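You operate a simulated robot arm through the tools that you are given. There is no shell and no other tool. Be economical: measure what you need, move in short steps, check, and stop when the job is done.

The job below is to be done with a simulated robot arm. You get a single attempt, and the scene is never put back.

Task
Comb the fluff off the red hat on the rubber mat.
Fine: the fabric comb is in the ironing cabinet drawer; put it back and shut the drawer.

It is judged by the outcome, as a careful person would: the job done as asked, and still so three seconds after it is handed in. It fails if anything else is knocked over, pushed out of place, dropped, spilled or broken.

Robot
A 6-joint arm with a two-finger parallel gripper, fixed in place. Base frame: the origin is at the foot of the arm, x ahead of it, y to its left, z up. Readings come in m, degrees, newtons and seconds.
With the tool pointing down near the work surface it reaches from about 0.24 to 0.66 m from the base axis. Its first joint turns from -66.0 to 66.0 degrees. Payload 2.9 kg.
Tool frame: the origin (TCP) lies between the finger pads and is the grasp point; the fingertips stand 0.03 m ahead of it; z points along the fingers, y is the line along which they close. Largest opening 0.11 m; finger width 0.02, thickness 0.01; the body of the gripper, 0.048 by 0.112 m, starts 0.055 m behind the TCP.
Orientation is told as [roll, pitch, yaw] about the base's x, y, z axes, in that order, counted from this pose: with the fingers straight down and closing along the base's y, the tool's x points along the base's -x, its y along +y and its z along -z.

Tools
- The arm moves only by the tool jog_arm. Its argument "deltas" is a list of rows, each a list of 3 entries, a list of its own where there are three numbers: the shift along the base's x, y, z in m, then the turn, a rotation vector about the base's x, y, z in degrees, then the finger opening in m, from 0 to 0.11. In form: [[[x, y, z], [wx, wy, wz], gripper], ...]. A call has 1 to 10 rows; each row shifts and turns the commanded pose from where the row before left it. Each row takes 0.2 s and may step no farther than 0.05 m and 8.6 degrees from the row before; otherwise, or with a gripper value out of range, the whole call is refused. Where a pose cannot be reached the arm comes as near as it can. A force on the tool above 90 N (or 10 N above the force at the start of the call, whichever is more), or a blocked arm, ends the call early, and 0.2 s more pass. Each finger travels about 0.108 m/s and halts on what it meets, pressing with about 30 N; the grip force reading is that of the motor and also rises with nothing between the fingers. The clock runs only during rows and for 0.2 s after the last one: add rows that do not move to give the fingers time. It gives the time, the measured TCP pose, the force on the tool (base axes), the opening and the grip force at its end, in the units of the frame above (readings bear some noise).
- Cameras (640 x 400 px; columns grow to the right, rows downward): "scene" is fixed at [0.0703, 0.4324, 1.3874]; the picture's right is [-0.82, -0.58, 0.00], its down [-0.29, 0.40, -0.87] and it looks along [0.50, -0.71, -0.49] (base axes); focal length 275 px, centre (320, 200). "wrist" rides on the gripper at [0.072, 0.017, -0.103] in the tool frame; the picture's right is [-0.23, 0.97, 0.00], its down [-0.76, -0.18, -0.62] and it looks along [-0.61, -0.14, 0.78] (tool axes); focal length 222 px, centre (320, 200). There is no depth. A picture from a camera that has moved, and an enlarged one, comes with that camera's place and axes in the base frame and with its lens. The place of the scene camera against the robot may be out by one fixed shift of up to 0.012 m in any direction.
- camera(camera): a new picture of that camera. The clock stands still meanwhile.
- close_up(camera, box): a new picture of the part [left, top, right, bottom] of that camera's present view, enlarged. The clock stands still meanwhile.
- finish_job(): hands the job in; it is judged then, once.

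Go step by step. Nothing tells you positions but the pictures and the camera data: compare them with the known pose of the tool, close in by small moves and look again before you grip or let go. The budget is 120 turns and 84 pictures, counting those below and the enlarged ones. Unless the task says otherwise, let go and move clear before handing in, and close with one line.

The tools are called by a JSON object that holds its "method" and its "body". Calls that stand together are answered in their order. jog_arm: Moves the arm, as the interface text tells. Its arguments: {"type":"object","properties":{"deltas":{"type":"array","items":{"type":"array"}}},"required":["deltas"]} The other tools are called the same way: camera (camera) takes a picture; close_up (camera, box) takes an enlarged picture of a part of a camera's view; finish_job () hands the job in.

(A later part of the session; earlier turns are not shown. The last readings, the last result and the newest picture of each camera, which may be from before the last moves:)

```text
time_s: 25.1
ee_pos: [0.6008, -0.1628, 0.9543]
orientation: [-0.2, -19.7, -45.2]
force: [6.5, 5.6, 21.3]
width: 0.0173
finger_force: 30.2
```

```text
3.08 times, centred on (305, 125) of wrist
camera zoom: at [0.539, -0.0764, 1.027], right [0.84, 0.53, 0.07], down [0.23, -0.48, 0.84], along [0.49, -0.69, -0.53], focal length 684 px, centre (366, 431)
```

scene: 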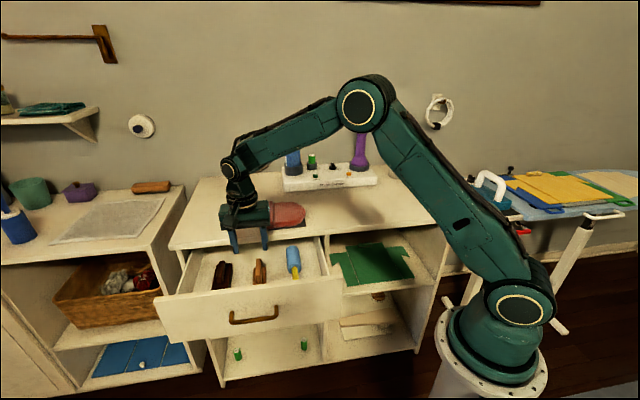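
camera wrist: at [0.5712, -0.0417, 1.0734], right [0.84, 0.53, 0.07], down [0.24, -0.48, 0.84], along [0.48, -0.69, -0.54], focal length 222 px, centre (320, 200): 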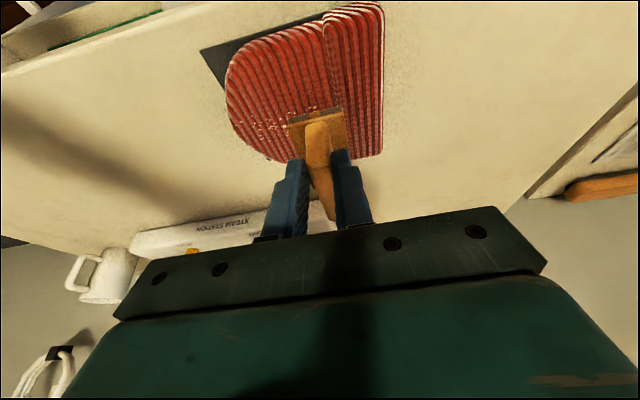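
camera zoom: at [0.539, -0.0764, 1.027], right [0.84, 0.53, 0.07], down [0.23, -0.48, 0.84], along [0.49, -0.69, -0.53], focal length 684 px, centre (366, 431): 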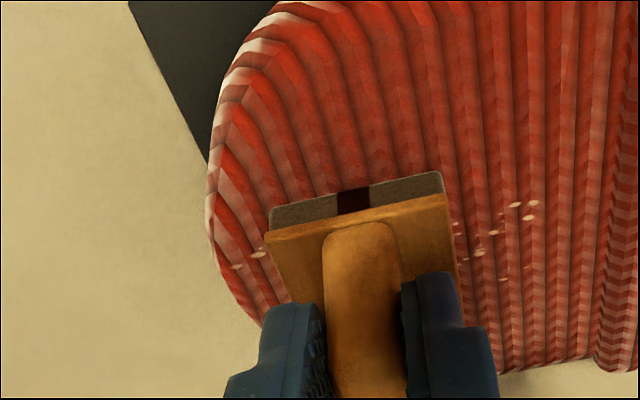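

I finish the stroke and lift to compare the patch.

{"method": "jog_arm", "body": {"deltas": [[[-0.007, -0.007, 0], [0, 0, 0], 0.005], [[-0.007, -0.007, 0], [0, 0, 0], 0.005], [[-0.007, -0.007, 0.0], [0, 0, 0], 0.005], [[0, 0, 0.02], [0, 0, 0], 0.005], [[0, 0, 0.03], [0, 0, 0], 0.005]]}}

{"method": "close_up", "body": {"camera": "wrist", "box": [250, 60, 480, 190]}}

{"method": "close_up", "body": {"camera": "scene", "box": [250, 165, 330, 235]}}

```text
time_s: 26.3
ee_pos: [0.5772, -0.1838, 1.0019]
orientation: [-0.4, -19.3, -45.3]
force: [-0.2, 0.4, 0.2]
width: 0.0171
finger_force: 29.1
```

```text
2.78 times, centred on (365, 125) of wrist
camera zoom: at [0.5166, -0.098, 1.0747], right [0.85, 0.53, 0.07], down [0.24, -0.49, 0.84], along [0.48, -0.69, -0.54], focal length 618 px, centre (195, 409)
```

zoom: 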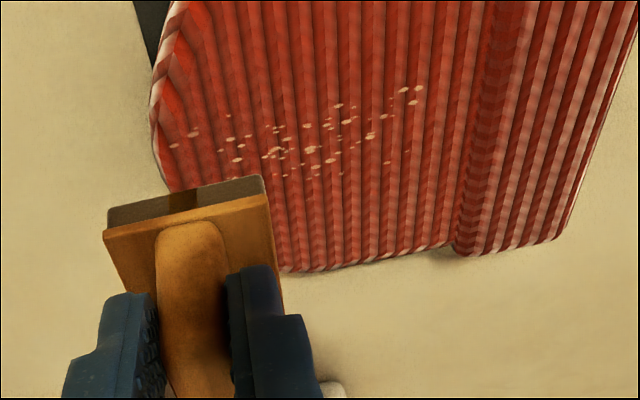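

```text
5.71 times, centred on (290, 200) of scene
camera zoom: at [0.0703, 0.4324, 1.3874], right [-0.82, -0.58, 0.0], down [-0.29, 0.4, -0.87], along [0.5, -0.71, -0.49], focal length 1574 px, centre (491, 200)
```

zoom: 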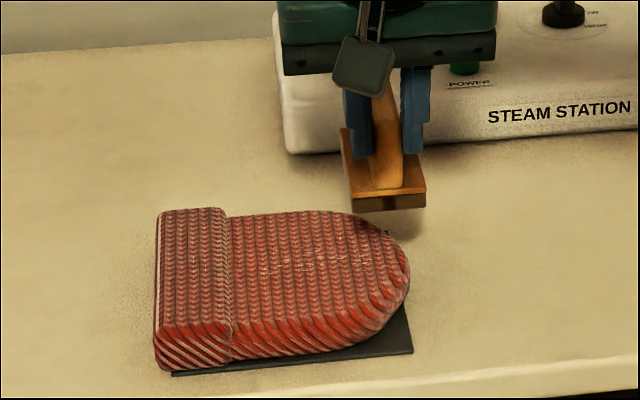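

The fluff is still there. I want to see the comb's underside, so I retreat and tilt it to face the scene camera.

{"method": "jog_arm", "body": {"deltas": [[[-0.0096, 0.0168, 0.0187], [5.8, 5.8, 0], 0.005], [[-0.0096, 0.0168, 0.0187], [5.8, 5.8, 0], 0.005], [[-0.0096, 0.0168, 0.0187], [5.8, 5.8, 0], 0.005], [[-0.0096, 0.0168, 0.0187], [5.8, 5.8, 0], 0.005], [[-0.0096, 0.0168, 0.0187], [5.8, 5.8, 0], 0.005], [[-0.0096, 0.0168, 0.0187], [5.8, 5.8, 0], 0.005], [[-0.0096, 0.0168, 0.0187], [5.8, 5.8, 0], 0.005], [[-0.0096, 0.0168, 0.0187], [5.8, 5.8, 0], 0.005]]}}

{"method": "camera", "body": {"camera": "scene"}}

```text
time_s: 28.1
ee_pos: [0.5057, -0.1418, 1.063]
orientation: [-0.7, 12.4, -45.2]
force: [0.4, -0.6, 0.1]
width: 0.0172
finger_force: 30.1
out of reach, approached as far as the arm can: row 4, 5, 6, 7, 8
```

```text
36 pictures are left
```

scene: 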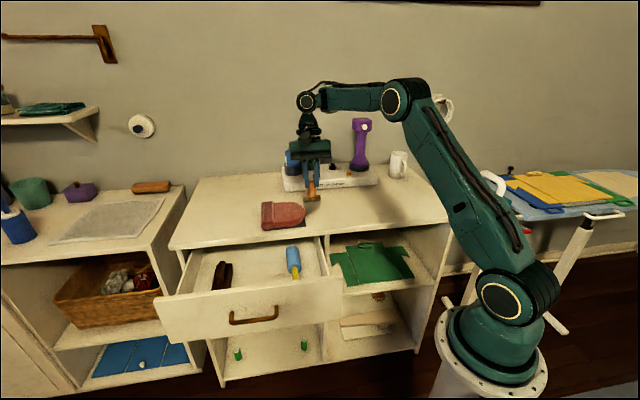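

{"method": "close_up", "body": {"camera": "scene", "box": [290, 160, 340, 210]}}

```text
8.00 times, centred on (315, 185) of scene
camera zoom: at [0.0703, 0.4324, 1.3874], right [-0.82, -0.58, 0.0], down [-0.29, 0.4, -0.87], along [0.5, -0.71, -0.49], focal length 2203 px, centre (360, 320)
```

zoom: 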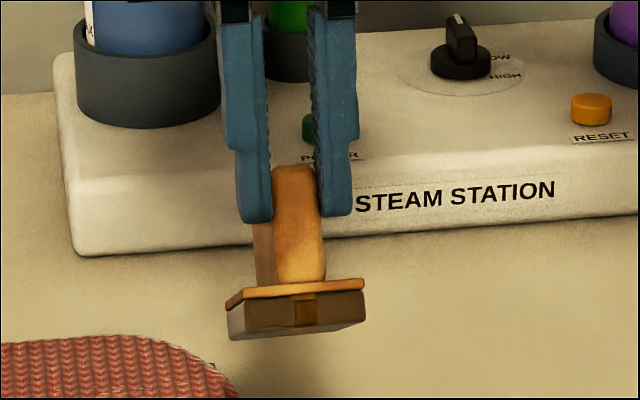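

The underside is a pad with a copper-coloured strip, so it fits a fabric comb. I restore the tilt and return over the patch for more strokes with other pressure/direction.

{"method": "jog_arm", "body": {"deltas": [[[0.02, 0.0, 0.0], [-5.6, -5.6, 0], 0.005], [[0.02, 0.0, 0.0], [-5.6, -5.6, 0], 0.005], [[0.02, 0.0, 0.0], [-5.6, -5.6, 0], 0.005], [[0.02, 0.0, 0], [-5.6, -5.6, 0], 0.005]]}}

```text
time_s: 29.1
ee_pos: [0.6288, -0.1527, 1.0864]
orientation: [-0.5, -19.3, -45.4]
force: [-0.4, -0.1, -1.0]
width: 0.017
finger_force: 30.1
out of reach, approached as far as the arm can: row 1, 2, 3, 4
```

{"method": "jog_arm", "body": {"deltas": [[[0, 0, -0.03], [0, 0, 0], 0.005]]}}

```text
time_s: 29.5
ee_pos: [0.6322, -0.1507, 1.0683]
orientation: [-0.7, -18.7, -45.2]
force: [-0.9, -0.1, -2.2]
width: 0.0173
finger_force: 29.7
out of reach, approached as far as the arm can: row 1
```

{"method": "jog_arm", "body": {"deltas": [[[-0.03, 0.03, -0.03], [0, 0, 0], 0.005], [[0, 0, 0], [0, 0, 0], 0.005]]}}

```text
refused: row 1 steps farther than a row can; nothing moved
```

{"method": "jog_arm", "body": {"deltas": [[[-0.025, 0.025, -0.02], [0, 0, 0], 0.005], [[0, 0, 0], [0, 0, 0], 0.005]]}}

```text
time_s: 30.1
ee_pos: [0.635, -0.1346, 1.0663]
orientation: [-0.7, -18.7, -45.3]
force: [0.1, 0.4, -1.4]
width: 0.017
finger_force: 30.2
out of reach, approached as far as the arm can: row 1
```

{"method": "jog_arm", "body": {"deltas": [[[-0.02, 0.0, -0.02], [0, 0, 0], 0.005], [[0, 0, 0], [0, 0, 0], 0.005]]}}

```text
time_s: 30.7
ee_pos: [0.6362, -0.1358, 1.0675]
orientation: [-0.8, -18.6, -45.3]
force: [0.3, -0.7, -0.9]
width: 0.0173
finger_force: 29.6
out of reach, approached as far as the arm can: row 1
```

{"method": "camera", "body": {"camera": "scene"}}

```text
34 pictures are left
```

scene: 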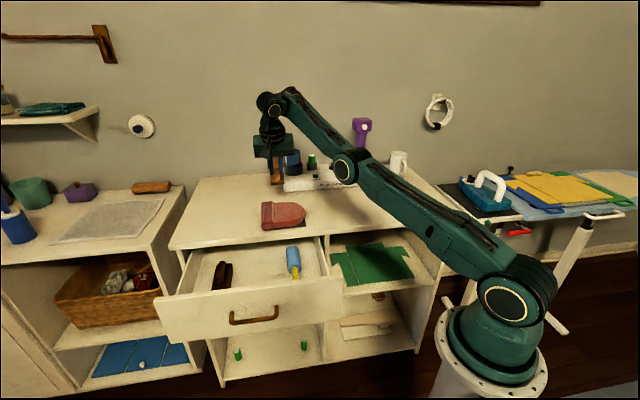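

The elbow flipped downward while out of reach. I'll extend the arm gently up and out to straighten it, and then come back elbow-up.

{"method": "jog_arm", "body": {"deltas": [[[0.015, -0.005, 0.03], [0, 0, 0], 0.005], [[0.015, -0.005, 0.03], [0, 0, 0], 0.005], [[0, 0, 0], [0, 0, 0], 0.005]]}}

{"method": "camera", "body": {"camera": "scene"}}

```text
time_s: 31.5
ee_pos: [0.6362, -0.1401, 1.1274]
orientation: [-0.3, -19.2, -45.3]
force: [0.3, 0.4, -0.5]
width: 0.0173
finger_force: 30.0
out of reach, approached as far as the arm can: row 1, 2
```

```text
33 pictures are left
```

scene: 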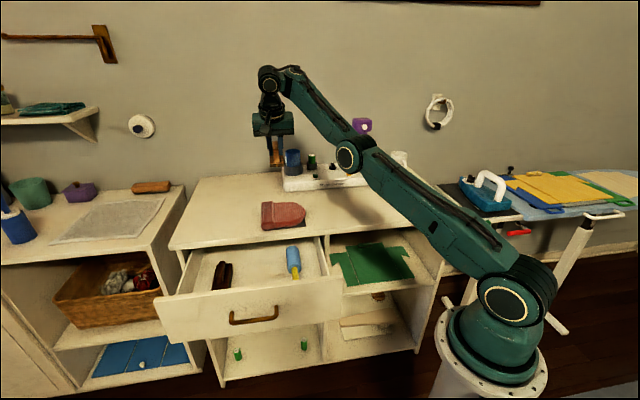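

{"method": "jog_arm", "body": {"deltas": [[[0, 0, 0.04], [0, 0, 0], 0.005], [[0, 0, 0.04], [0, 0, 0], 0.005], [[0, 0, 0.04], [0, 0, 0], 0.005], [[0, 0, 0], [0, 0, 0], 0.005]]}}

{"method": "camera", "body": {"camera": "scene"}}

```text
time_s: 32.5
ee_pos: [0.6031, -0.1253, 1.2345]
orientation: [-0.3, -19.3, -45.3]
force: [-0.2, 0.0, -0.6]
width: 0.0169
finger_force: 29.6
out of reach, approached as far as the arm can: row 1, 2, 3
```

```text
32 pictures are left
```

scene: 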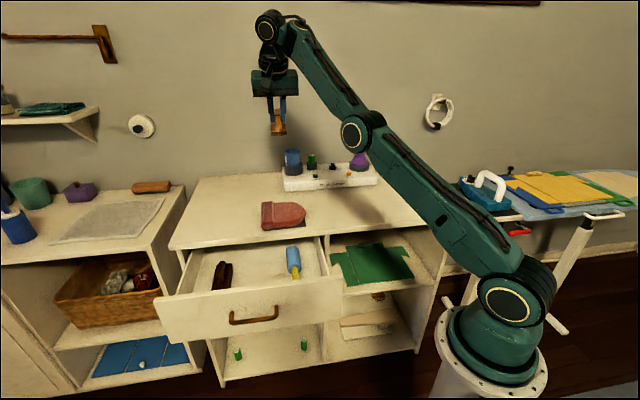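

{"method": "jog_arm", "body": {"deltas": [[[-0.02, 0.01, 0.03], [0, 0, 0], 0.005], [[-0.04, 0.01, 0.0], [0, 0, 0], 0.005], [[-0.04, 0.01, 0.0], [0, 0, 0], 0.005], [[-0.04, 0.01, 0.0], [0, 0, 0], 0.005], [[0, 0, 0], [0, 0, 0], 0.005]]}}

{"method": "camera", "body": {"camera": "scene"}}

```text
time_s: 33.7
ee_pos: [0.4789, -0.0854, 1.2885]
orientation: [-0.5, -19.2, -45.3]
force: [-0.4, 0.0, -1.2]
width: 0.0171
finger_force: 30.4
out of reach, approached as far as the arm can: row 3, 4
```

```text
31 pictures are left
```

scene: 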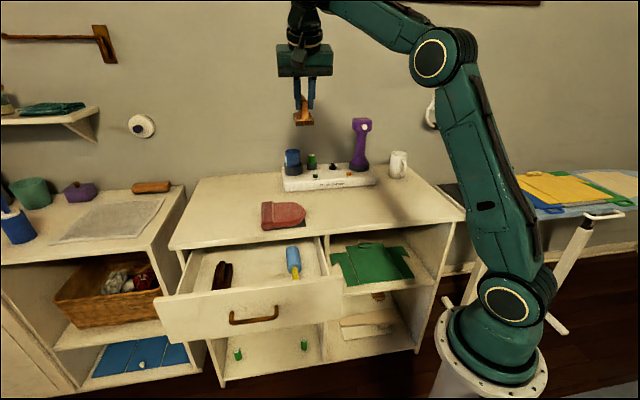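

Elbow is up again. Come back down and over the patch.

{"method": "jog_arm", "body": {"deltas": [[[0.004, -0.007, -0.045], [0, 0, 0], 0.005], [[0.004, -0.007, -0.045], [0, 0, 0], 0.005], [[0.004, -0.007, -0.045], [0, 0, 0], 0.005], [[0.004, -0.007, -0.045], [0, 0, 0], 0.005], [[0.004, -0.007, -0.045], [0, 0, 0], 0.005], [[0.03, -0.004, -0.015], [0, 0, 0], 0.005], [[0.03, -0.004, -0.015], [0, 0, 0], 0.005], [[0, 0, 0], [0, 0, 0], 0.005]]}}

```text
time_s: 35.5
ee_pos: [0.6372, -0.1351, 1.1284]
orientation: [-0.4, -19.4, -45.3]
force: [1.0, 0.4, -1.0]
width: 0.0173
finger_force: 30.4
out of reach, approached as far as the arm can: row 1, 2, 3, 4, 5, 7
```

The solver slipped back to the other branch. I'll go back up/in to the elbow-up state, and then reset to an upright tool before descending.

{"method": "jog_arm", "body": {"deltas": [[[-0.01, 0, 0.045], [0, 0, 0], 0.005], [[-0.01, 0, 0.045], [0, 0, 0], 0.005], [[-0.02, 0.01, 0.03], [0, 0, 0], 0.005], [[-0.04, 0.01, 0.0], [0, 0, 0], 0.005], [[-0.04, 0.01, 0.0], [0, 0, 0], 0.005], [[-0.04, 0.01, 0.0], [0, 0, 0], 0.005], [[0, 0, 0], [0, 0, 0], 0.005]]}}

{"method": "jog_arm", "body": {"deltas": [[[-0.02, 0.02, 0], [5, 5, 0], 0.005], [[0, 0, 0], [0, 0, 0], 0.005]]}}

{"method": "camera", "body": {"camera": "scene"}}

```text
time_s: 37.1
ee_pos: [0.5042, -0.0943, 1.2724]
orientation: [-0.5, -19.2, -45.4]
force: [0.5, 0.3, -1.0]
width: 0.017
finger_force: 29.7
out of reach, approached as far as the arm can: row 2, 5, 6
```

```text
time_s: 37.7
ee_pos: [0.4853, -0.0728, 1.2708]
orientation: [-0.4, -12.2, -45.2]
force: [0.0, -1.2, 0.6]
width: 0.0171
finger_force: 30.1
```

```text
30 pictures are left
```

scene: 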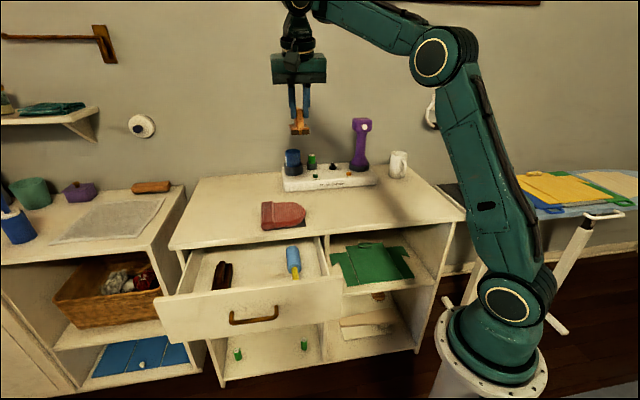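

Reached properly now. I level the tool, then descend in small steps.

{"method": "jog_arm", "body": {"deltas": [[[0, 0, 0], [4.4, 4.4, 0], 0.005], [[0, 0, 0], [4.2, 4.2, 0], 0.005], [[0.005, 0, -0.04], [0, 0, 0], 0.005], [[0.005, 0, -0.04], [0, 0, 0], 0.005], [[0.005, -0.005, -0.04], [0, 0, 0], 0.005], [[0, 0, 0], [0, 0, 0], 0.005]]}}

```text
time_s: 39.1
ee_pos: [0.505, -0.0807, 1.1573]
orientation: [-0.6, 0.1, -45.7]
force: [-1.3, 0.6, 0.0]
width: 0.0172
finger_force: 29.7
out of reach, approached as far as the arm can: row 5
```

{"method": "jog_arm", "body": {"deltas": [[[0.03, -0.012, -0.01], [0, 0, 0], 0.005], [[0.02, -0.01, -0.03], [-3, -3, 0], 0.005], [[0, 0, 0], [0, 0, 0], 0.005]]}}

{"method": "camera", "body": {"camera": "scene"}}

```text
time_s: 39.9
ee_pos: [0.5589, -0.1037, 1.1216]
orientation: [-0.6, -4.2, -45.3]
force: [1.7, 0.0, 0.0]
width: 0.0169
finger_force: 30.1
out of reach, approached as far as the arm can: row 2
```

```text
29 pictures are left
```

scene: 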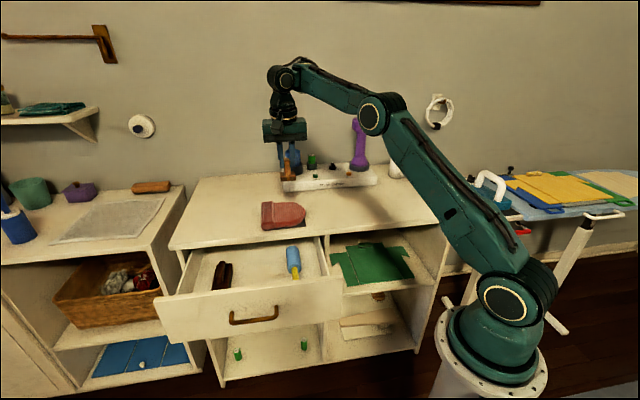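

{"method": "jog_arm", "body": {"deltas": [[[-0.01, 0.005, -0.015], [0, 0, 0], 0.005], [[-0.01, 0.005, -0.015], [0, 0, 0], 0.005], [[0, 0, 0], [0, 0, 0], 0.005]]}}

```text
time_s: 40.7
ee_pos: [0.5684, -0.0971, 1.1106]
orientation: [-0.6, -4.2, -45.4]
force: [0.8, -0.4, -1.2]
width: 0.0171
finger_force: 30.2
out of reach, approached as far as the arm can: row 1, 2
```

I retreat up and in to the original start region, which is well inside the reach, and then follow the earlier good path.

{"method": "jog_arm", "body": {"deltas": [[[-0.02, 0.005, 0.04], [0, 0, 0], 0.005], [[-0.02, 0.005, 0.04], [0, 0, 0], 0.005], [[-0.02, 0.005, 0.04], [0, 0, 0], 0.005], [[-0.02, 0.005, 0.04], [0, 0, 0], 0.005], [[0, 0, 0], [0, 0, 0], 0.005]]}}

{"method": "jog_arm", "body": {"deltas": [[[-0.025, 0.02, 0], [0, 0, 0], 0.005], [[-0.025, 0.02, 0], [0, 0, 0], 0.005], [[-0.025, 0.02, 0], [0, 0, 0], 0.005], [[-0.025, 0.02, 0], [0, 0, 0], 0.005], [[0, 0, 0], [0, 0, 0], 0.005]]}}

{"method": "camera", "body": {"camera": "scene"}}

```text
time_s: 41.9
ee_pos: [0.4881, -0.0773, 1.2718]
orientation: [-0.5, -4.3, -45.3]
force: [0.2, 0.9, -0.4]
width: 0.0169
finger_force: 30.2
```

```text
time_s: 43.1
ee_pos: [0.3876, 0.0029, 1.2726]
orientation: [-0.6, -4.3, -45.4]
force: [-0.2, -0.9, -0.3]
width: 0.0173
finger_force: 29.9
```

```text
28 pictures are left
```

scene: 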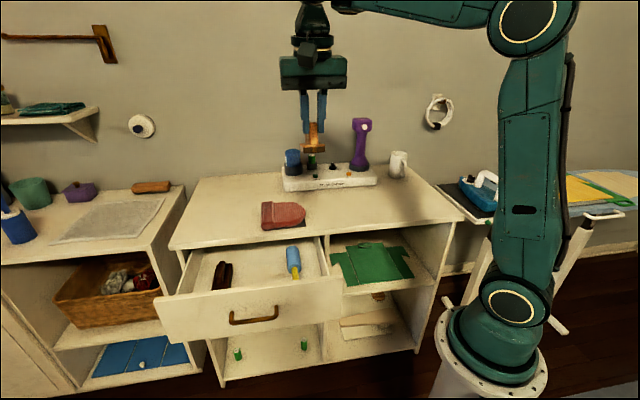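

{"method": "jog_arm", "body": {"deltas": [[[0.005, 0, -0.04], [0, 0, 0], 0.005], [[0.005, 0, -0.04], [0, 0, 0], 0.005], [[0.005, 0, -0.04], [0, 0, 0], 0.005], [[0.005, 0, -0.04], [0, 0, 0], 0.005], [[0, 0, 0], [0, 0, 0], 0.005]]}}

```text
time_s: 44.3
ee_pos: [0.4491, 0.0067, 1.2226]
orientation: [-0.6, -4.3, -45.3]
force: [-0.2, -0.1, -0.2]
width: 0.0172
finger_force: 30.0
out of reach, approached as far as the arm can: row 1, 2, 3, 4
```

Descending stalls as if a joint limit binds with this yaw. I'll test by returning to yaw 0 near the start pose.

{"method": "jog_arm", "body": {"deltas": [[[-0.01, 0.004, 0.015], [0, 0, 8], 0.005], [[-0.01, 0.004, 0.01], [0, 0, 8], 0.005], [[-0.01, 0.004, 0], [0, 0, 8], 0.005], [[-0.01, 0.004, 0], [0, 0, 8], 0.005], [[0, 0.004, 0], [0, 0, 8], 0.005], [[0, 0, 0], [0, 0, 5], 0.005], [[0, 0, -0.02], [0, 0, 0], 0.005], [[0, 0, -0.02], [0, 0, 0], 0.005], [[0, 0, 0], [0, 0, 0], 0.005]]}}

```text
time_s: 46.3
ee_pos: [0.425, 0.0287, 1.242]
orientation: [-0.5, -4.1, -0.3]
force: [-0.3, 0.2, -0.7]
width: 0.017
finger_force: 29.9
out of reach, approached as far as the arm can: row 7, 8
```

{"method": "camera", "body": {"camera": "scene"}}

```text
27 pictures are left
```

scene: 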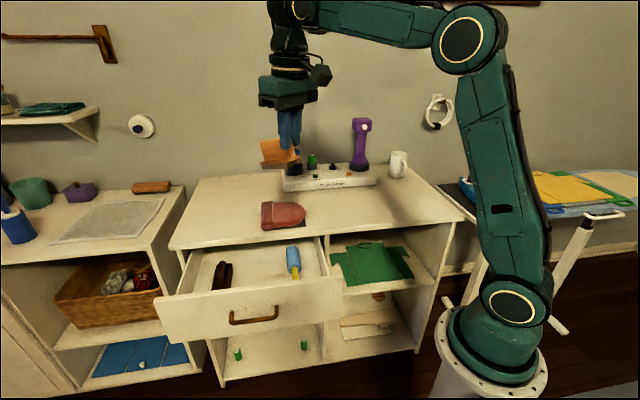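

Testing whether a wrist-pitch limit binds: lean the tips inward a little and try to descend.

{"method": "jog_arm", "body": {"deltas": [[[0, 0, 0], [0, 4, 0], 0.005], [[0, 0, 0], [0, 4, 0], 0.005], [[0, 0, 0], [0, 0, 0], 0.005]]}}

{"method": "jog_arm", "body": {"deltas": [[[-0.01, 0, 0], [0, 0, 0], 0.005], [[-0.01, 0, -0.01], [0, 0, 0], 0.005], [[0, 0, -0.01], [0, 0, 0], 0.005], [[0, 0, 0], [0, 0, 0], 0.005]]}}

```text
time_s: 47.1
ee_pos: [0.4349, 0.0337, 1.2434]
orientation: [-1.3, -2.0, -0.4]
force: [0.3, 0.6, -1.1]
width: 0.0173
finger_force: 29.7
out of reach, approached as far as the arm can: row 1, 2
```

```text
time_s: 48.1
ee_pos: [0.4193, 0.0333, 1.2318]
orientation: [-1.3, -1.9, -0.2]
force: [-0.3, 0.3, 0.0]
width: 0.017
finger_force: 29.5
out of reach, approached as far as the arm can: row 3
```

The tips-inward direction is the limit, so I lean tips outward instead and try descending.

{"method": "jog_arm", "body": {"deltas": [[[0, 0, 0], [0, -6, 0], 0.005], [[0, 0, 0], [0, -6, 0], 0.005], [[0, 0, 0], [0, -6, 0], 0.005], [[0, 0, -0.02], [0, 0, 0], 0.005], [[0, 0, -0.02], [0, 0, 0], 0.005], [[0, 0, -0.02], [0, 0, 0], 0.005], [[0, 0, 0], [0, 0, 0], 0.005]]}}

```text
time_s: 49.7
ee_pos: [0.4838, 0.0382, 1.3094]
orientation: [-1.2, -19.8, -0.3]
force: [0.5, 0.2, -1.2]
width: 0.017
finger_force: 29.9
out of reach, approached as far as the arm can: row 1, 2, 3, 4, 5, 6
```

{"method": "jog_arm", "body": {"deltas": [[[-0.02, 0, 0], [0, 6, 0], 0.005], [[-0.02, 0, 0], [0, 6, 0], 0.005], [[-0.03, 0, 0], [0, 6, 0], 0.005], [[-0.03, 0, 0], [0, 2, 0], 0.005], [[-0.03, 0, 0], [0, 0, 0], 0.005], [[0, 0, 0], [0, 0, 0], 0.005]]}}

{"method": "jog_arm", "body": {"deltas": [[[0, 0, -0.01], [0, 0, 0], 0.005], [[0, 0, -0.01], [0, 0, 0], 0.005], [[0, 0, -0.01], [0, 0, 0], 0.005], [[0, 0, -0.01], [0, 0, 0], 0.005], [[0, 0, -0.01], [0, 0, 0], 0.005], [[0, 0, 0], [0, 0, 0], 0.005]]}}

```text
time_s: 51.1
ee_pos: [0.3513, 0.0387, 1.3081]
orientation: [-1.3, -0.1, -0.3]
force: [1.5, 0.2, -1.0]
width: 0.0171
finger_force: 29.9
```

```text
time_s: 52.5
ee_pos: [0.3538, 0.0385, 1.2592]
orientation: [-1.3, -0.2, -0.3]
force: [0.4, 0.1, -0.5]
width: 0.0168
finger_force: 29.5
```

That works here. Continue downward in small steps.

{"method": "jog_arm", "body": {"deltas": [[[0.003, 0, -0.015], [0, 0, 0], 0.005], [[0.003, 0, -0.015], [0, 0, 0], 0.005], [[0.003, 0, -0.015], [0, 0, 0], 0.005], [[0.003, 0, -0.015], [0, 0, 0], 0.005], [[0.003, 0, -0.015], [0, 0, 0], 0.005], [[0, 0, 0], [0, 0, 0], 0.005]]}}

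```text
time_s: 53.9
ee_pos: [0.3848, 0.0414, 1.235]
orientation: [-1.3, 0.0, -0.3]
force: [-0.1, -1.0, -0.6]
width: 0.0169
finger_force: 29.8
out of reach, approached as far as the arm can: row 2, 3, 4, 5
```

{"method": "close_up", "body": {"camera": "scene", "box": [240, 0, 600, 220]}}

```text
1.78 times, centred on (420, 110) of scene
camera zoom: at [0.0703, 0.4324, 1.3874], right [-0.82, -0.58, 0.0], down [-0.29, 0.4, -0.87], along [0.5, -0.71, -0.49], focal length 490 px, centre (142, 360)
```

zoom: 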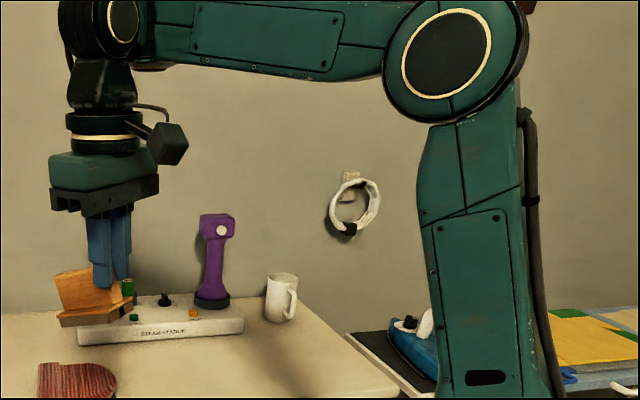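

Trying the earlier good region on the left (y≈0.2, yaw 45) where the arm moved freely.

{"method": "jog_arm", "body": {"deltas": [[[0, 0.03, 0.01], [0, 0, 7.5], 0.005], [[0, 0.03, 0], [0, 0, 7.5], 0.005], [[0, 0.03, 0], [0, 0, 7.5], 0.005], [[0, 0.03, 0], [0, 0, 7.5], 0.005], [[0, 0.03, 0], [0, 0, 7.5], 0.005], [[0, 0.03, -0.02], [0, 0, 7.5], 0.005], [[0, 0, -0.03], [0, 0, 0], 0.005], [[0, 0, -0.03], [0, 0, 0], 0.005], [[0, 0, 0], [0, 0, 0], 0.005]]}}

{"method": "camera", "body": {"camera": "scene"}}

```text
time_s: 55.9
ee_pos: [0.4028, 0.2332, 1.1985]
orientation: [-1.1, 0.0, 44.7]
force: [-0.3, 0.0, -0.7]
width: 0.0174
finger_force: 29.9
out of reach, approached as far as the arm can: row 7, 8
```

```text
25 pictures are left
```

scene: 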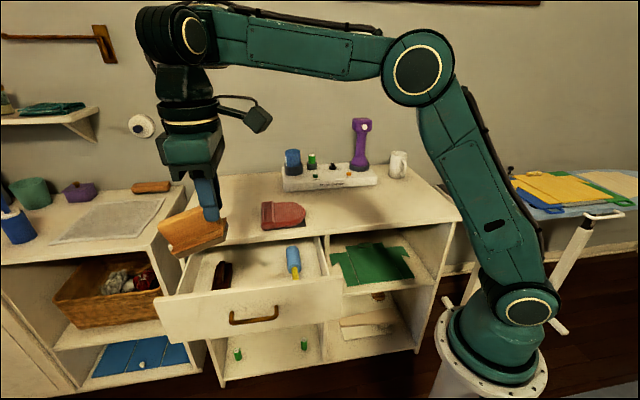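

{"method": "jog_arm", "body": {"deltas": [[[0, 0, 0.01], [0, 0, 0], 0.005], [[0, 0, 0], [-3, 5.2, 0], 0.005], [[0, 0, 0], [-3, 5.2, 0], 0.005], [[0, 0, 0], [-3, 5.2, 0], 0.005], [[0, 0, 0], [0, 0, 0], 0.005]]}}

{"method": "jog_arm", "body": {"deltas": [[[0, 0, -0.015], [0, 0, 0], 0.005], [[0, 0, -0.015], [0, 0, 0], 0.005], [[0, 0, -0.015], [0, 0, 0], 0.005], [[0, 0, 0], [0, 0, 0], 0.005]]}}

```text
time_s: 57.1
ee_pos: [0.4054, 0.2366, 1.2086]
orientation: [2.1, 14.4, 45.1]
force: [-0.2, -0.3, 0.8]
width: 0.0169
finger_force: 29.9
out of reach, approached as far as the arm can: row 2
```

```text
time_s: 58.1
ee_pos: [0.4055, 0.2362, 1.1647]
orientation: [2.1, 14.4, 45.2]
force: [0.3, 0.0, -0.2]
width: 0.017
finger_force: 30.2
```

Leaning the tips inward frees the descent. I continue down this way and then try un-leaning lower.

{"method": "jog_arm", "body": {"deltas": [[[0, 0, -0.03], [0, 0, 0], 0.005], [[0, 0, -0.03], [0, 0, 0], 0.005], [[0, 0, -0.03], [0, 0, 0], 0.005], [[0, 0, 0], [0, 0, 0], 0.005]]}}

{"method": "jog_arm", "body": {"deltas": [[[0, 0, 0], [3, -5.2, 0], 0.005], [[0, 0, 0], [3, -5.2, 0], 0.005], [[0, 0, 0], [0, 0, 0], 0.005]]}}

{"method": "camera", "body": {"camera": "scene"}}

```text
time_s: 59.1
ee_pos: [0.414, 0.2422, 1.0815]
orientation: [2.1, 14.4, 45.2]
force: [-0.3, -0.7, -1.0]
width: 0.0173
finger_force: 30.4
out of reach, approached as far as the arm can: row 3
```

```text
time_s: 59.9
ee_pos: [0.4526, 0.266, 1.1261]
orientation: [-1.1, 2.9, 44.8]
force: [0.3, -0.9, -1.1]
width: 0.017
finger_force: 30.0
out of reach, approached as far as the arm can: row 1, 2
```

```text
24 pictures are left
```

scene: 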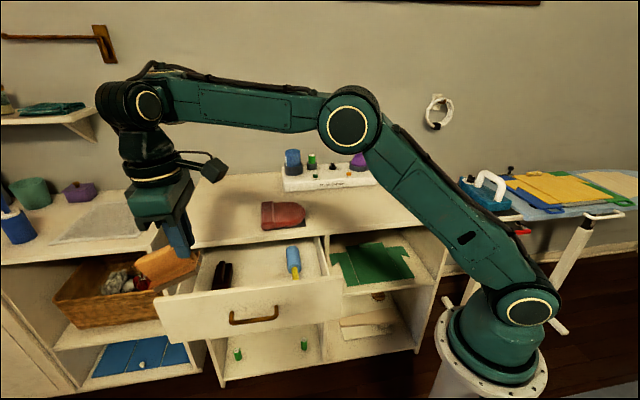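

I've worked out that bend is pinned at ≥90°: the wrist flipped to its other branch (before: ≤90°). To unflip, I'll go to open air and swing the tool sideways through the wrist singularity.

{"method": "jog_arm", "body": {"deltas": [[[-0.0074, -0.031, 0.025], [0, 0, -6.4], 0.005], [[-0.0074, -0.031, 0.025], [0, 0, -6.4], 0.005], [[-0.0074, -0.031, 0.025], [0, 0, -6.4], 0.005], [[-0.0074, -0.031, 0.025], [0, 0, -6.4], 0.005], [[-0.0074, -0.031, 0.019], [0, 0, -6.4], 0.005], [[-0.0074, -0.031, 0.019], [0, 0, -6.4], 0.005], [[-0.0074, -0.031, 0.019], [0, 0, -6.4], 0.005], [[0, 0, 0], [0, 0, 0], 0.005]]}}

{"method": "jog_arm", "body": {"deltas": [[[0, -0.0261, 0.0017], [-7.5, 0, 0], 0.005], [[0, -0.0257, 0.0051], [-7.5, 0, 0], 0.005], [[0, -0.0248, 0.0084], [-7.5, 0, 0], 0.005], [[0, -0.0235, 0.0116], [-7.5, 0, 0], 0.005], [[0, -0.0218, 0.0146], [-7.5, 0, 0], 0.005], [[0, 0, 0], [0, 0, 0], 0.005]]}}

```text
time_s: 61.7
ee_pos: [0.401, 0.0479, 1.283]
orientation: [-1.0, 2.8, -0.2]
force: [0.6, -0.5, -0.7]
width: 0.0171
finger_force: 30.1
```

```text
time_s: 63.1
ee_pos: [0.384, -0.0737, 1.2738]
orientation: [-25.1, 1.2, -0.9]
force: [0.0, -0.2, -0.4]
width: 0.017
finger_force: 30.2
out of reach, approached as far as the arm can: row 3, 4, 5
```

{"method": "jog_arm", "body": {"deltas": [[[0, 0.025, -0.005], [7.5, 0, 0], 0.005], [[0, 0.026, 0.005], [7.5, 0, 0], 0.005], [[0, 0.026, 0.005], [7.5, 0, 0], 0.005], [[0, 0.026, 0.003], [7.5, 0, 0], 0.005], [[0, 0.026, 0.005], [7.5, 0, 0], 0.005], [[0, 0.0255, 0.008], [7.5, 0, 0], 0.005], [[0, 0.024, 0.012], [7.5, 0, 0], 0.005], [[0, 0.022, 0.015], [7.5, 0, 0], 0.005], [[0, 0.02, 0.017], [7.5, 0, 0], 0.005], [[0, 0, 0], [0, 0, 0], 0.005]]}}

{"method": "camera", "body": {"camera": "scene"}}

```text
time_s: 65.3
ee_pos: [0.3731, 0.1418, 1.3081]
orientation: [26.3, -0.3, -0.4]
force: [-0.3, 0.6, -1.5]
width: 0.0175
finger_force: 30.2
out of reach, approached as far as the arm can: row 7, 8, 9
```

```text
23 pictures are left
```

scene: 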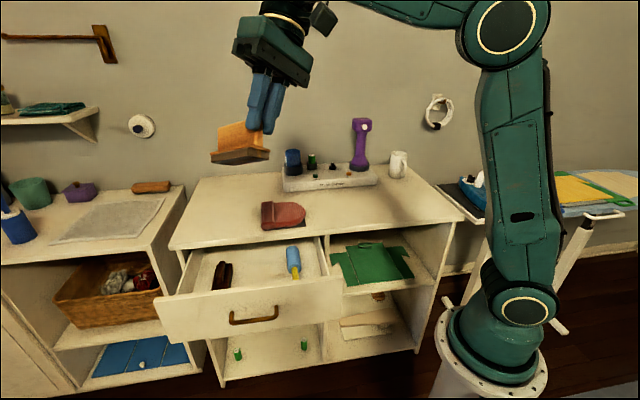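

{"method": "jog_arm", "body": {"deltas": [[[0, 0, 0], [2, 0, 0], 0.005], [[0, 0, 0], [2, 0, 0], 0.005], [[0, 0, 0], [2, 0, 0], 0.005], [[0, 0, 0], [0, 0, 0], 0.005]]}}

{"method": "jog_arm", "body": {"deltas": [[[0, 0, 0], [0, 3, 0], 0.005], [[0, 0, 0], [0, 3, 0], 0.005], [[0, 0, 0], [0, 3, 0], 0.005], [[0, 0, 0], [0, 0, 0], 0.005]]}}

```text
time_s: 66.3
ee_pos: [0.3747, 0.1415, 1.3078]
orientation: [26.4, -0.2, -0.5]
force: [0.0, -0.7, -1.2]
width: 0.0171
finger_force: 29.4
out of reach, approached as far as the arm can: row 2
```

```text
time_s: 67.3
ee_pos: [0.3657, 0.1492, 1.2917]
orientation: [24.7, 5.0, -0.9]
force: [-0.4, -0.4, -0.8]
width: 0.0171
finger_force: 30.1
out of reach, approached as far as the arm can: row 1, 2, 3
```

I think I understand it: the wrist has a pole at 90° bend with limited roll around it, passable only with zero sideways lean. I'll square up exactly in the arm's plane (y=0, roll 0), and then hop over the pole in one pitch step.

{"method": "jog_arm", "body": {"deltas": [[[0.005, -0.037, 0.0], [-6.2, 0, 0], 0.005], [[0.005, -0.037, 0.0], [-6.2, 0, 0], 0.005], [[0.005, -0.037, 0.0], [-6.2, 0, 0], 0.005], [[0.005, -0.037, 0.005], [-6.1, 0, 0.9], 0.005], [[0, 0, 0.01], [0, 0, 0], 0.005], [[0, 0, 0], [0, 0, 0], 0.005]]}}

{"method": "jog_arm", "body": {"deltas": [[[0, 0, 0], [0, 0, 0], 0.005]]}}

```text
time_s: 68.7
ee_pos: [0.3848, 0.0015, 1.308]
orientation: [1.5, 5.2, -1.8]
force: [-0.1, 0.0, -1.3]
width: 0.0172
finger_force: 30.1
```

```text
time_s: 69.1
ee_pos: [0.3852, 0.0015, 1.307]
orientation: [1.5, 5.2, -2.0]
force: [-0.2, 0.0, -1.8]
width: 0.0171
finger_force: 29.5
```

{"method": "jog_arm", "body": {"deltas": [[[0, -0.0015, 0], [-1.5, -2.6, 1.9], 0.005], [[0, 0, -0.015], [0, -2.6, 0], 0.005], [[0, 0, -0.015], [0, 0, 0], 0.005], [[0, 0, -0.015], [0, 0, 0], 0.005], [[0, 0, 0], [0, 0, 0], 0.005]]}}

```text
time_s: 70.3
ee_pos: [0.384, 0.0006, 1.261]
orientation: [0.1, -0.1, 0.0]
force: [0.2, 0.1, -0.6]
width: 0.0173
finger_force: 30.6
```

Squared up. Now the hop in one row.

{"method": "jog_arm", "body": {"deltas": [[[0, 0, -0.04], [0, -8.5, 0], 0.005], [[0, 0, -0.03], [0, 0, 0], 0.005], [[0, 0, 0], [0, 0, 0], 0.005]]}}

```text
time_s: 71.1
ee_pos: [0.3847, -0.0001, 1.1911]
orientation: [0.2, -8.6, -0.1]
force: [0.4, 0.2, -0.5]
width: 0.0172
finger_force: 29.9
```

Unflipped — the move was clean. Now I descend, then yaw back to -45° and re-tilt.

{"method": "jog_arm", "body": {"deltas": [[[0.02, -0.01, -0.035], [0, 0, 0], 0.005], [[0.02, -0.01, -0.035], [0, 0, 0], 0.005], [[0.02, -0.01, -0.035], [0, 0, 0], 0.005], [[0.015, -0.015, -0.01], [0, 0, -7.5], 0.005], [[0.015, -0.015, -0.01], [0, 0, -7.5], 0.005], [[0.015, -0.015, 0], [0, 0, -7.5], 0.005], [[0.015, -0.015, 0], [0, 0, -7.5], 0.005], [[0.015, -0.015, 0], [0, 0, -7.5], 0.005], [[0.015, -0.01, 0], [0, 0, -7.7], 0.005], [[0, 0, 0], [0, 0, 0], 0.005]]}}

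{"method": "jog_arm", "body": {"deltas": [[[0.02, -0.01, 0], [-3.85, -3.85, 0], 0.005], [[0.02, -0.005, 0], [-3.85, -3.85, 0], 0.005], [[0, 0, 0], [0, 0, 0], 0.005]]}}

```text
time_s: 73.3
ee_pos: [0.5349, -0.1159, 1.0649]
orientation: [0.1, -8.6, -45.3]
force: [-0.4, 0.4, -0.2]
width: 0.0173
finger_force: 29.9
```

```text
time_s: 74.1
ee_pos: [0.5742, -0.1304, 1.0656]
orientation: [0.2, -19.5, -45.3]
force: [0.4, 0.2, -0.2]
width: 0.0172
finger_force: 30.6
```

Back in the working orientation. I check comb and hat.

{"method": "jog_arm", "body": {"deltas": [[[0.025, -0.005, -0.03], [0, 0, 0], 0.005], [[0.025, 0, -0.03], [0, 0, 0], 0.005]]}}

{"method": "close_up", "body": {"camera": "wrist", "box": [200, 60, 420, 200]}}

{"method": "close_up", "body": {"camera": "scene", "box": [245, 150, 335, 240]}}

```text
time_s: 74.7
ee_pos: [0.6243, -0.1342, 1.005]
orientation: [0.1, -19.5, -45.4]
force: [-1.0, -0.6, -1.1]
width: 0.0171
finger_force: 29.9
```

```text
2.86 times, centred on (310, 130) of wrist
camera zoom: at [0.5627, -0.05, 1.0795], right [0.84, 0.53, 0.08], down [0.23, -0.49, 0.84], along [0.49, -0.69, -0.54], focal length 635 px, centre (349, 400)
```

zoom: 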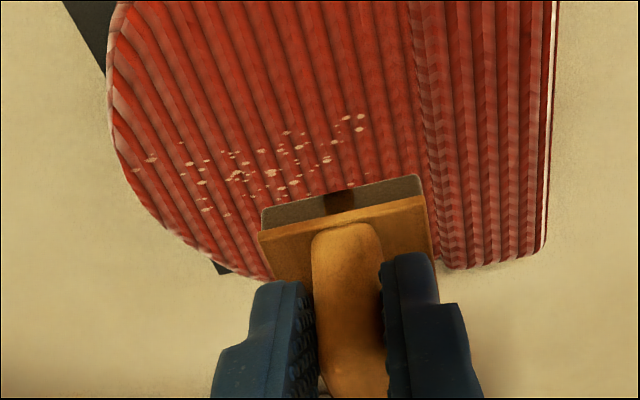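

```text
4.44 times, centred on (290, 195) of scene
camera zoom: at [0.0703, 0.4324, 1.3874], right [-0.82, -0.58, 0.0], down [-0.29, 0.4, -0.87], along [0.5, -0.71, -0.49], focal length 1224 px, centre (453, 222)
```

zoom: 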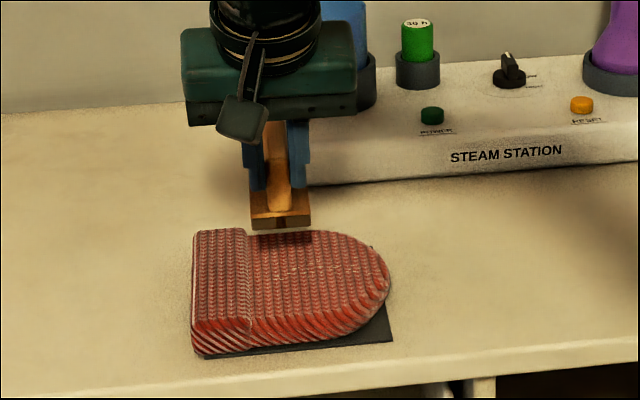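

Comb is fine and the fluff remains. I'll try strokes along the ribs (pulling outward), starting at the inner side near the cuff end.

{"method": "jog_arm", "body": {"deltas": [[[0.017, -0.033, 0], [0, 0, 0], 0.005], [[0, 0, -0.025], [0, 0, 0], 0.005], [[0, 0, -0.018], [0, 0, 0], 0.005], [[0, 0, -0.005], [0, 0, 0], 0.005], [[0, 0, 0], [0, 0, 0], 0.005]]}}

```text
time_s: 75.9
ee_pos: [0.6408, -0.1669, 0.9585]
orientation: [0.1, -19.3, -45.3]
force: [-0.4, 0.7, -0.9]
width: 0.0172
finger_force: 30.1
```

{"method": "jog_arm", "body": {"deltas": [[[0, 0, -0.004], [0, 0, 0], 0.005], [[0, 0, 0], [0, 0, 0], 0.005]]}}

{"method": "jog_arm", "body": {"deltas": [[[0, 0, -0.002], [0, 0, 0], 0.005], [[0, 0, 0], [0, 0, 0], 0.005]]}}

```text
time_s: 76.5
ee_pos: [0.6418, -0.1676, 0.9539]
orientation: [0.1, -19.4, -45.3]
force: [-0.1, -0.4, -1.1]
width: 0.0173
finger_force: 30.0
```

```text
time_s: 77.1
ee_pos: [0.6428, -0.1684, 0.9533]
orientation: [0.2, -19.6, -45.3]
force: [-1.7, 0.9, 5.7]
width: 0.0171
finger_force: 29.5
```

Light contact (6 N). I press slightly more and pull outward.

{"method": "jog_arm", "body": {"deltas": [[[0, 0, -0.001], [0, 0, 0], 0.005], [[-0.0065, 0.0065, 0], [0, 0, 0], 0.005], [[-0.0065, 0.0065, 0], [0, 0, 0], 0.005], [[-0.0065, 0.0065, 0], [0, 0, 0], 0.005], [[-0.0065, 0.0065, 0], [0, 0, 0], 0.005], [[-0.0065, 0.0065, 0], [0, 0, 0], 0.005]]}}

{"method": "jog_arm", "body": {"deltas": [[[-0.0065, 0.0065, 0], [0, 0, 0], 0.005], [[-0.0065, 0.0065, 0], [0, 0, 0], 0.005], [[0, 0, 0.03], [0, 0, 0], 0.005], [[-0.015, 0.015, 0.02], [0, 0, 0], 0.005]]}}

{"method": "close_up", "body": {"camera": "scene", "box": [255, 190, 315, 235]}}

```text
time_s: 78.5
ee_pos: [0.6103, -0.137, 0.9519]
orientation: [0.2, -19.7, -45.4]
force: [4.3, -5.4, 13.4]
width: 0.0173
finger_force: 30.4
```

```text
time_s: 79.5
ee_pos: [0.5814, -0.1062, 1.0016]
orientation: [0.0, -19.4, -45.3]
force: [-0.2, 0.9, -1.2]
width: 0.017
finger_force: 30.4
```

```text
8.89 times, centred on (285, 212) of scene
camera zoom: at [0.0704, 0.4324, 1.3874], right [-0.82, -0.58, 0.0], down [-0.29, 0.4, -0.87], along [0.5, -0.71, -0.49], focal length 2448 px, centre (631, 89)
```

zoom: 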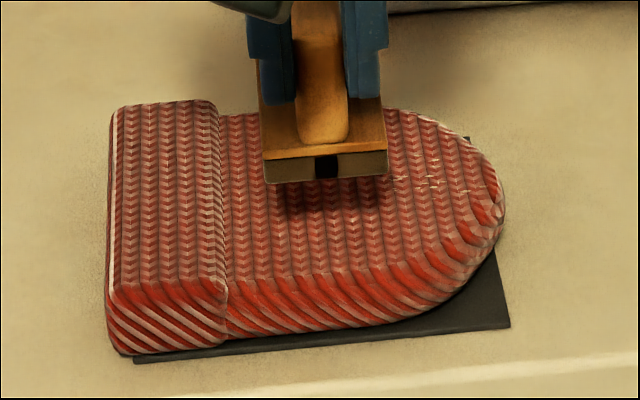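

{"method": "jog_arm", "body": {"deltas": [[[-0.02, 0.02, 0.02], [0, 0, 0], 0.005], [[-0.02, 0.02, 0.01], [0, 0, 0], 0.005]]}}

{"method": "close_up", "body": {"camera": "scene", "box": [255, 190, 315, 235]}}

```text
time_s: 80.1
ee_pos: [0.5421, -0.0678, 1.0321]
orientation: [0.1, -19.4, -45.3]
force: [0.0, 0.6, -0.6]
width: 0.0169
finger_force: 29.6
```

```text
8.89 times, centred on (285, 212) of scene
camera zoom: at [0.0704, 0.4324, 1.3874], right [-0.82, -0.58, 0.0], down [-0.29, 0.4, -0.87], along [0.5, -0.71, -0.49], focal length 2448 px, centre (631, 89)
```

zoom: 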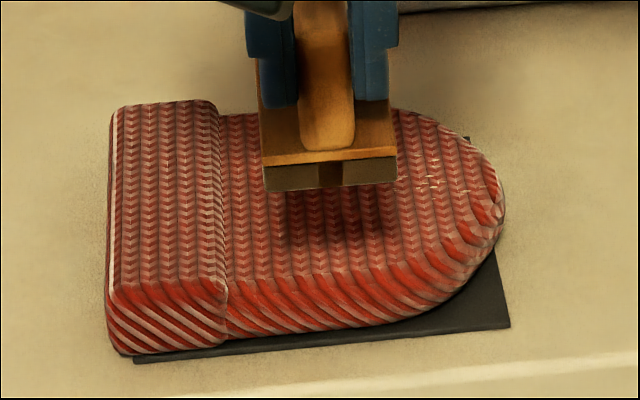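

{"method": "jog_arm", "body": {"deltas": [[[0.02, 0.04, 0.01], [0, 0, 0], 0.005], [[0.02, 0.04, 0], [0, 0, 0], 0.005]]}}

{"method": "close_up", "body": {"camera": "scene", "box": [255, 190, 315, 235]}}

```text
time_s: 80.7
ee_pos: [0.5825, 0.0118, 1.0409]
orientation: [0.2, -19.5, -45.3]
force: [0.6, 1.0, -1.3]
width: 0.0171
finger_force: 29.4
```

```text
8.89 times, centred on (285, 212) of scene
camera zoom: at [0.0703, 0.4324, 1.3874], right [-0.82, -0.58, 0.0], down [-0.29, 0.4, -0.87], along [0.5, -0.71, -0.49], focal length 2448 px, centre (631, 89)
```

zoom: 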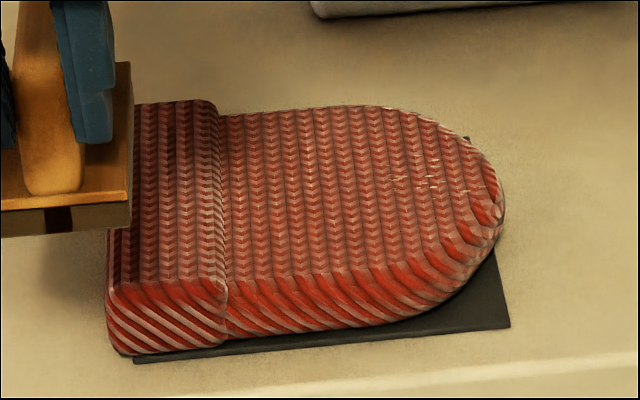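

Stroking outward along the ribs works: the cuff-side half is clean. Now the same stroke at the dome end.

{"method": "jog_arm", "body": {"deltas": [[[0.0054, -0.0422, -0.004], [0, 0, 0], 0.005], [[0.0054, -0.0422, -0.004], [0, 0, 0], 0.005], [[0.0054, -0.0422, -0.004], [0, 0, 0], 0.005], [[0.0054, -0.0422, -0.004], [0, 0, 0], 0.005], [[0.0054, -0.0422, -0.004], [0, 0, 0], 0.005], [[0, 0, -0.03], [0, 0, 0], 0.005], [[0, 0, -0.03], [0, 0, 0], 0.005], [[0, 0, -0.006], [0, 0, 0], 0.005], [[0, 0, 0], [0, 0, 0], 0.005]]}}

```text
time_s: 82.7
ee_pos: [0.6094, -0.1985, 0.9546]
orientation: [0.1, -19.4, -45.2]
force: [0.1, 0.3, -0.7]
width: 0.0169
finger_force: 29.6
```

{"method": "jog_arm", "body": {"deltas": [[[0, 0, -0.003], [0, 0, 0], 0.005], [[0, 0, 0], [0, 0, 0], 0.005]]}}

{"method": "jog_arm", "body": {"deltas": [[[0, 0, -0.0015], [0, 0, 0], 0.005], [[0, 0, 0], [0, 0, 0], 0.005]]}}

```text
time_s: 83.3
ee_pos: [0.6073, -0.1989, 0.952]
orientation: [0.1, -19.5, -45.2]
force: [-1.0, 0.8, 2.4]
width: 0.0172
finger_force: 29.9
```

```text
time_s: 83.9
ee_pos: [0.6079, -0.1989, 0.9523]
orientation: [0.1, -19.6, -45.3]
force: [-4.3, 3.1, 13.2]
width: 0.0172
finger_force: 29.9
```

Contact at 13 N. Pull outward, lift, and move aside to look.

{"method": "jog_arm", "body": {"deltas": [[[-0.0065, 0.0065, 0], [0, 0, 0], 0.005], [[-0.0065, 0.0065, 0], [0, 0, 0], 0.005], [[-0.0065, 0.0065, 0], [0, 0, 0], 0.005], [[-0.0065, 0.0065, 0], [0, 0, 0], 0.005], [[-0.0065, 0.0065, 0], [0, 0, 0], 0.005], [[-0.0065, 0.0065, 0], [0, 0, 0], 0.005], [[-0.0065, 0.0065, 0], [0, 0, 0], 0.005], [[0, 0, 0.03], [0, 0, 0], 0.005], [[-0.015, 0.015, 0.03], [0, 0, 0], 0.005]]}}

{"method": "jog_arm", "body": {"deltas": [[[0.005, 0.045, 0.01], [0, 0, 0], 0.005], [[0.01, 0.045, 0.01], [0, 0, 0], 0.005], [[0.01, 0.045, 0], [0, 0, 0], 0.005]]}}

{"method": "close_up", "body": {"camera": "scene", "box": [255, 190, 315, 235]}}

```text
time_s: 85.9
ee_pos: [0.5468, -0.1375, 1.0103]
orientation: [-0.1, -19.2, -45.2]
force: [0.8, -0.2, -0.4]
width: 0.0172
finger_force: 30.7
```

```text
time_s: 86.7
ee_pos: [0.5712, -0.0026, 1.03]
orientation: [0.1, -19.4, -45.4]
force: [0.1, 0.0, -1.0]
width: 0.017
finger_force: 30.1
```

```text
8.89 times, centred on (285, 212) of scene
camera zoom: at [0.0704, 0.4324, 1.3874], right [-0.82, -0.58, 0.0], down [-0.29, 0.4, -0.87], along [0.5, -0.71, -0.49], focal length 2448 px, centre (631, 89)
```

zoom: 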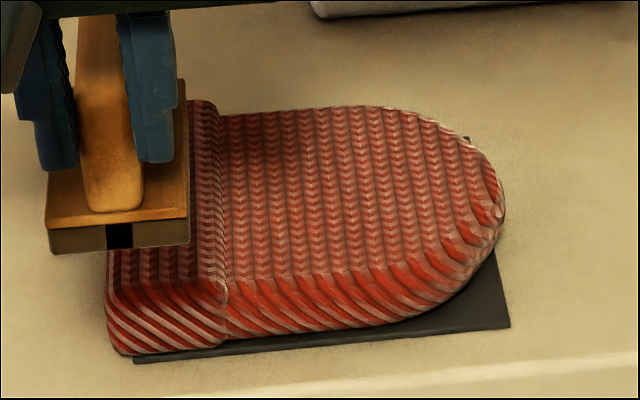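

The hat is clean and hasn't moved. Now I return the comb to its spot in the drawer by the reverse path.

{"method": "jog_arm", "body": {"deltas": [[[0.002, 0.03, -0.01], [0, 0, 0], 0.005], [[0.002, 0.029, -0.02], [0, 0, 0], 0.005], [[0, 0, -0.04], [0, 0, 0], 0.005], [[0, 0, -0.04], [0, 0, 0], 0.005], [[0, 0, -0.04], [0, 0, 0], 0.005], [[0, 0, -0.04], [0, 0, 0], 0.005], [[0, 0, -0.025], [0, 0, 0], 0.005], [[0, 0, 0], [0, 0, 0], 0.005]]}}

{"method": "camera", "body": {"camera": "wrist"}}

```text
time_s: 88.5
ee_pos: [0.5758, 0.056, 0.8154]
orientation: [0.2, -19.4, -45.3]
force: [0.6, -0.5, -0.5]
width: 0.0169
finger_force: 29.8
```

```text
16 pictures are left
camera wrist: at [0.5148, 0.1414, 0.8884], right [0.84, 0.53, 0.08], down [0.23, -0.49, 0.84], along [0.49, -0.69, -0.54], focal length 222 px, centre (320, 200)
```

wrist: 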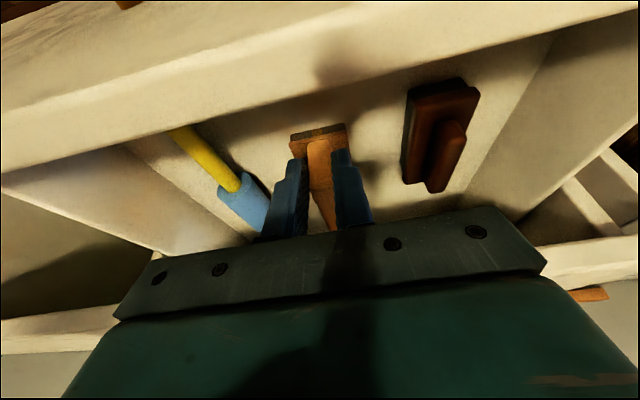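

{"method": "jog_arm", "body": {"deltas": [[[0, 0, -0.02], [0, 0, 0], 0.005], [[0.018, -0.018, -0.005], [0, 0, 0], 0.005], [[0.0175, -0.0175, -0.005], [0, 0, 0], 0.005], [[0, 0, -0.01], [0, 0, 0], 0.005], [[0, 0, 0], [0, 0, 0], 0.005]]}}

{"method": "jog_arm", "body": {"deltas": [[[0, 0, -0.004], [0, 0, 0], 0.005], [[0, 0, 0], [0, 0, 0], 0.005]]}}

```text
time_s: 89.7
ee_pos: [0.6115, 0.0211, 0.7749]
orientation: [0.0, -19.5, -45.2]
force: [-0.7, 0.0, -0.7]
width: 0.0167
finger_force: 29.9
```

```text
time_s: 90.3
ee_pos: [0.6117, 0.0206, 0.7715]
orientation: [0.1, -19.4, -45.4]
force: [0.0, -0.3, -0.8]
width: 0.017
finger_force: 29.2
```

{"method": "jog_arm", "body": {"deltas": [[[0, 0, -0.002], [0, 0, 0], 0.005], [[0, 0, 0], [0, 0, 0], 0.005]]}}

```text
time_s: 90.9
ee_pos: [0.6117, 0.0203, 0.7694]
orientation: [0.0, -19.5, -45.3]
force: [-1.1, 0.0, -0.5]
width: 0.0171
finger_force: 29.5
```

{"method": "jog_arm", "body": {"deltas": [[[0, 0, -0.001], [0, 0, 0], 0.005], [[0, 0, 0], [0, 0, 0], 0.018], [[0, 0, 0], [0, 0, 0], 0.025], [[0, 0, 0], [0, 0, 0], 0.04], [[0, 0, 0], [0, 0, 0], 0.04]]}}

{"method": "close_up", "body": {"camera": "wrist", "box": [200, 80, 440, 250]}}

```text
time_s: 92.1
ee_pos: [0.6124, 0.0206, 0.7689]
orientation: [0.1, -19.4, -45.3]
force: [-0.5, 1.0, 0.2]
width: 0.04
finger_force: 0.1
```

```text
2.35 times, centred on (320, 165) of wrist
camera zoom: at [0.5506, 0.1061, 0.8419], right [0.84, 0.53, 0.08], down [0.23, -0.49, 0.84], along [0.49, -0.69, -0.54], focal length 523 px, centre (320, 282)
```

zoom: 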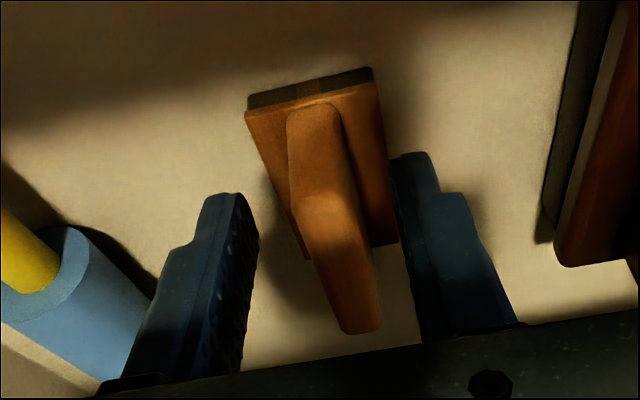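

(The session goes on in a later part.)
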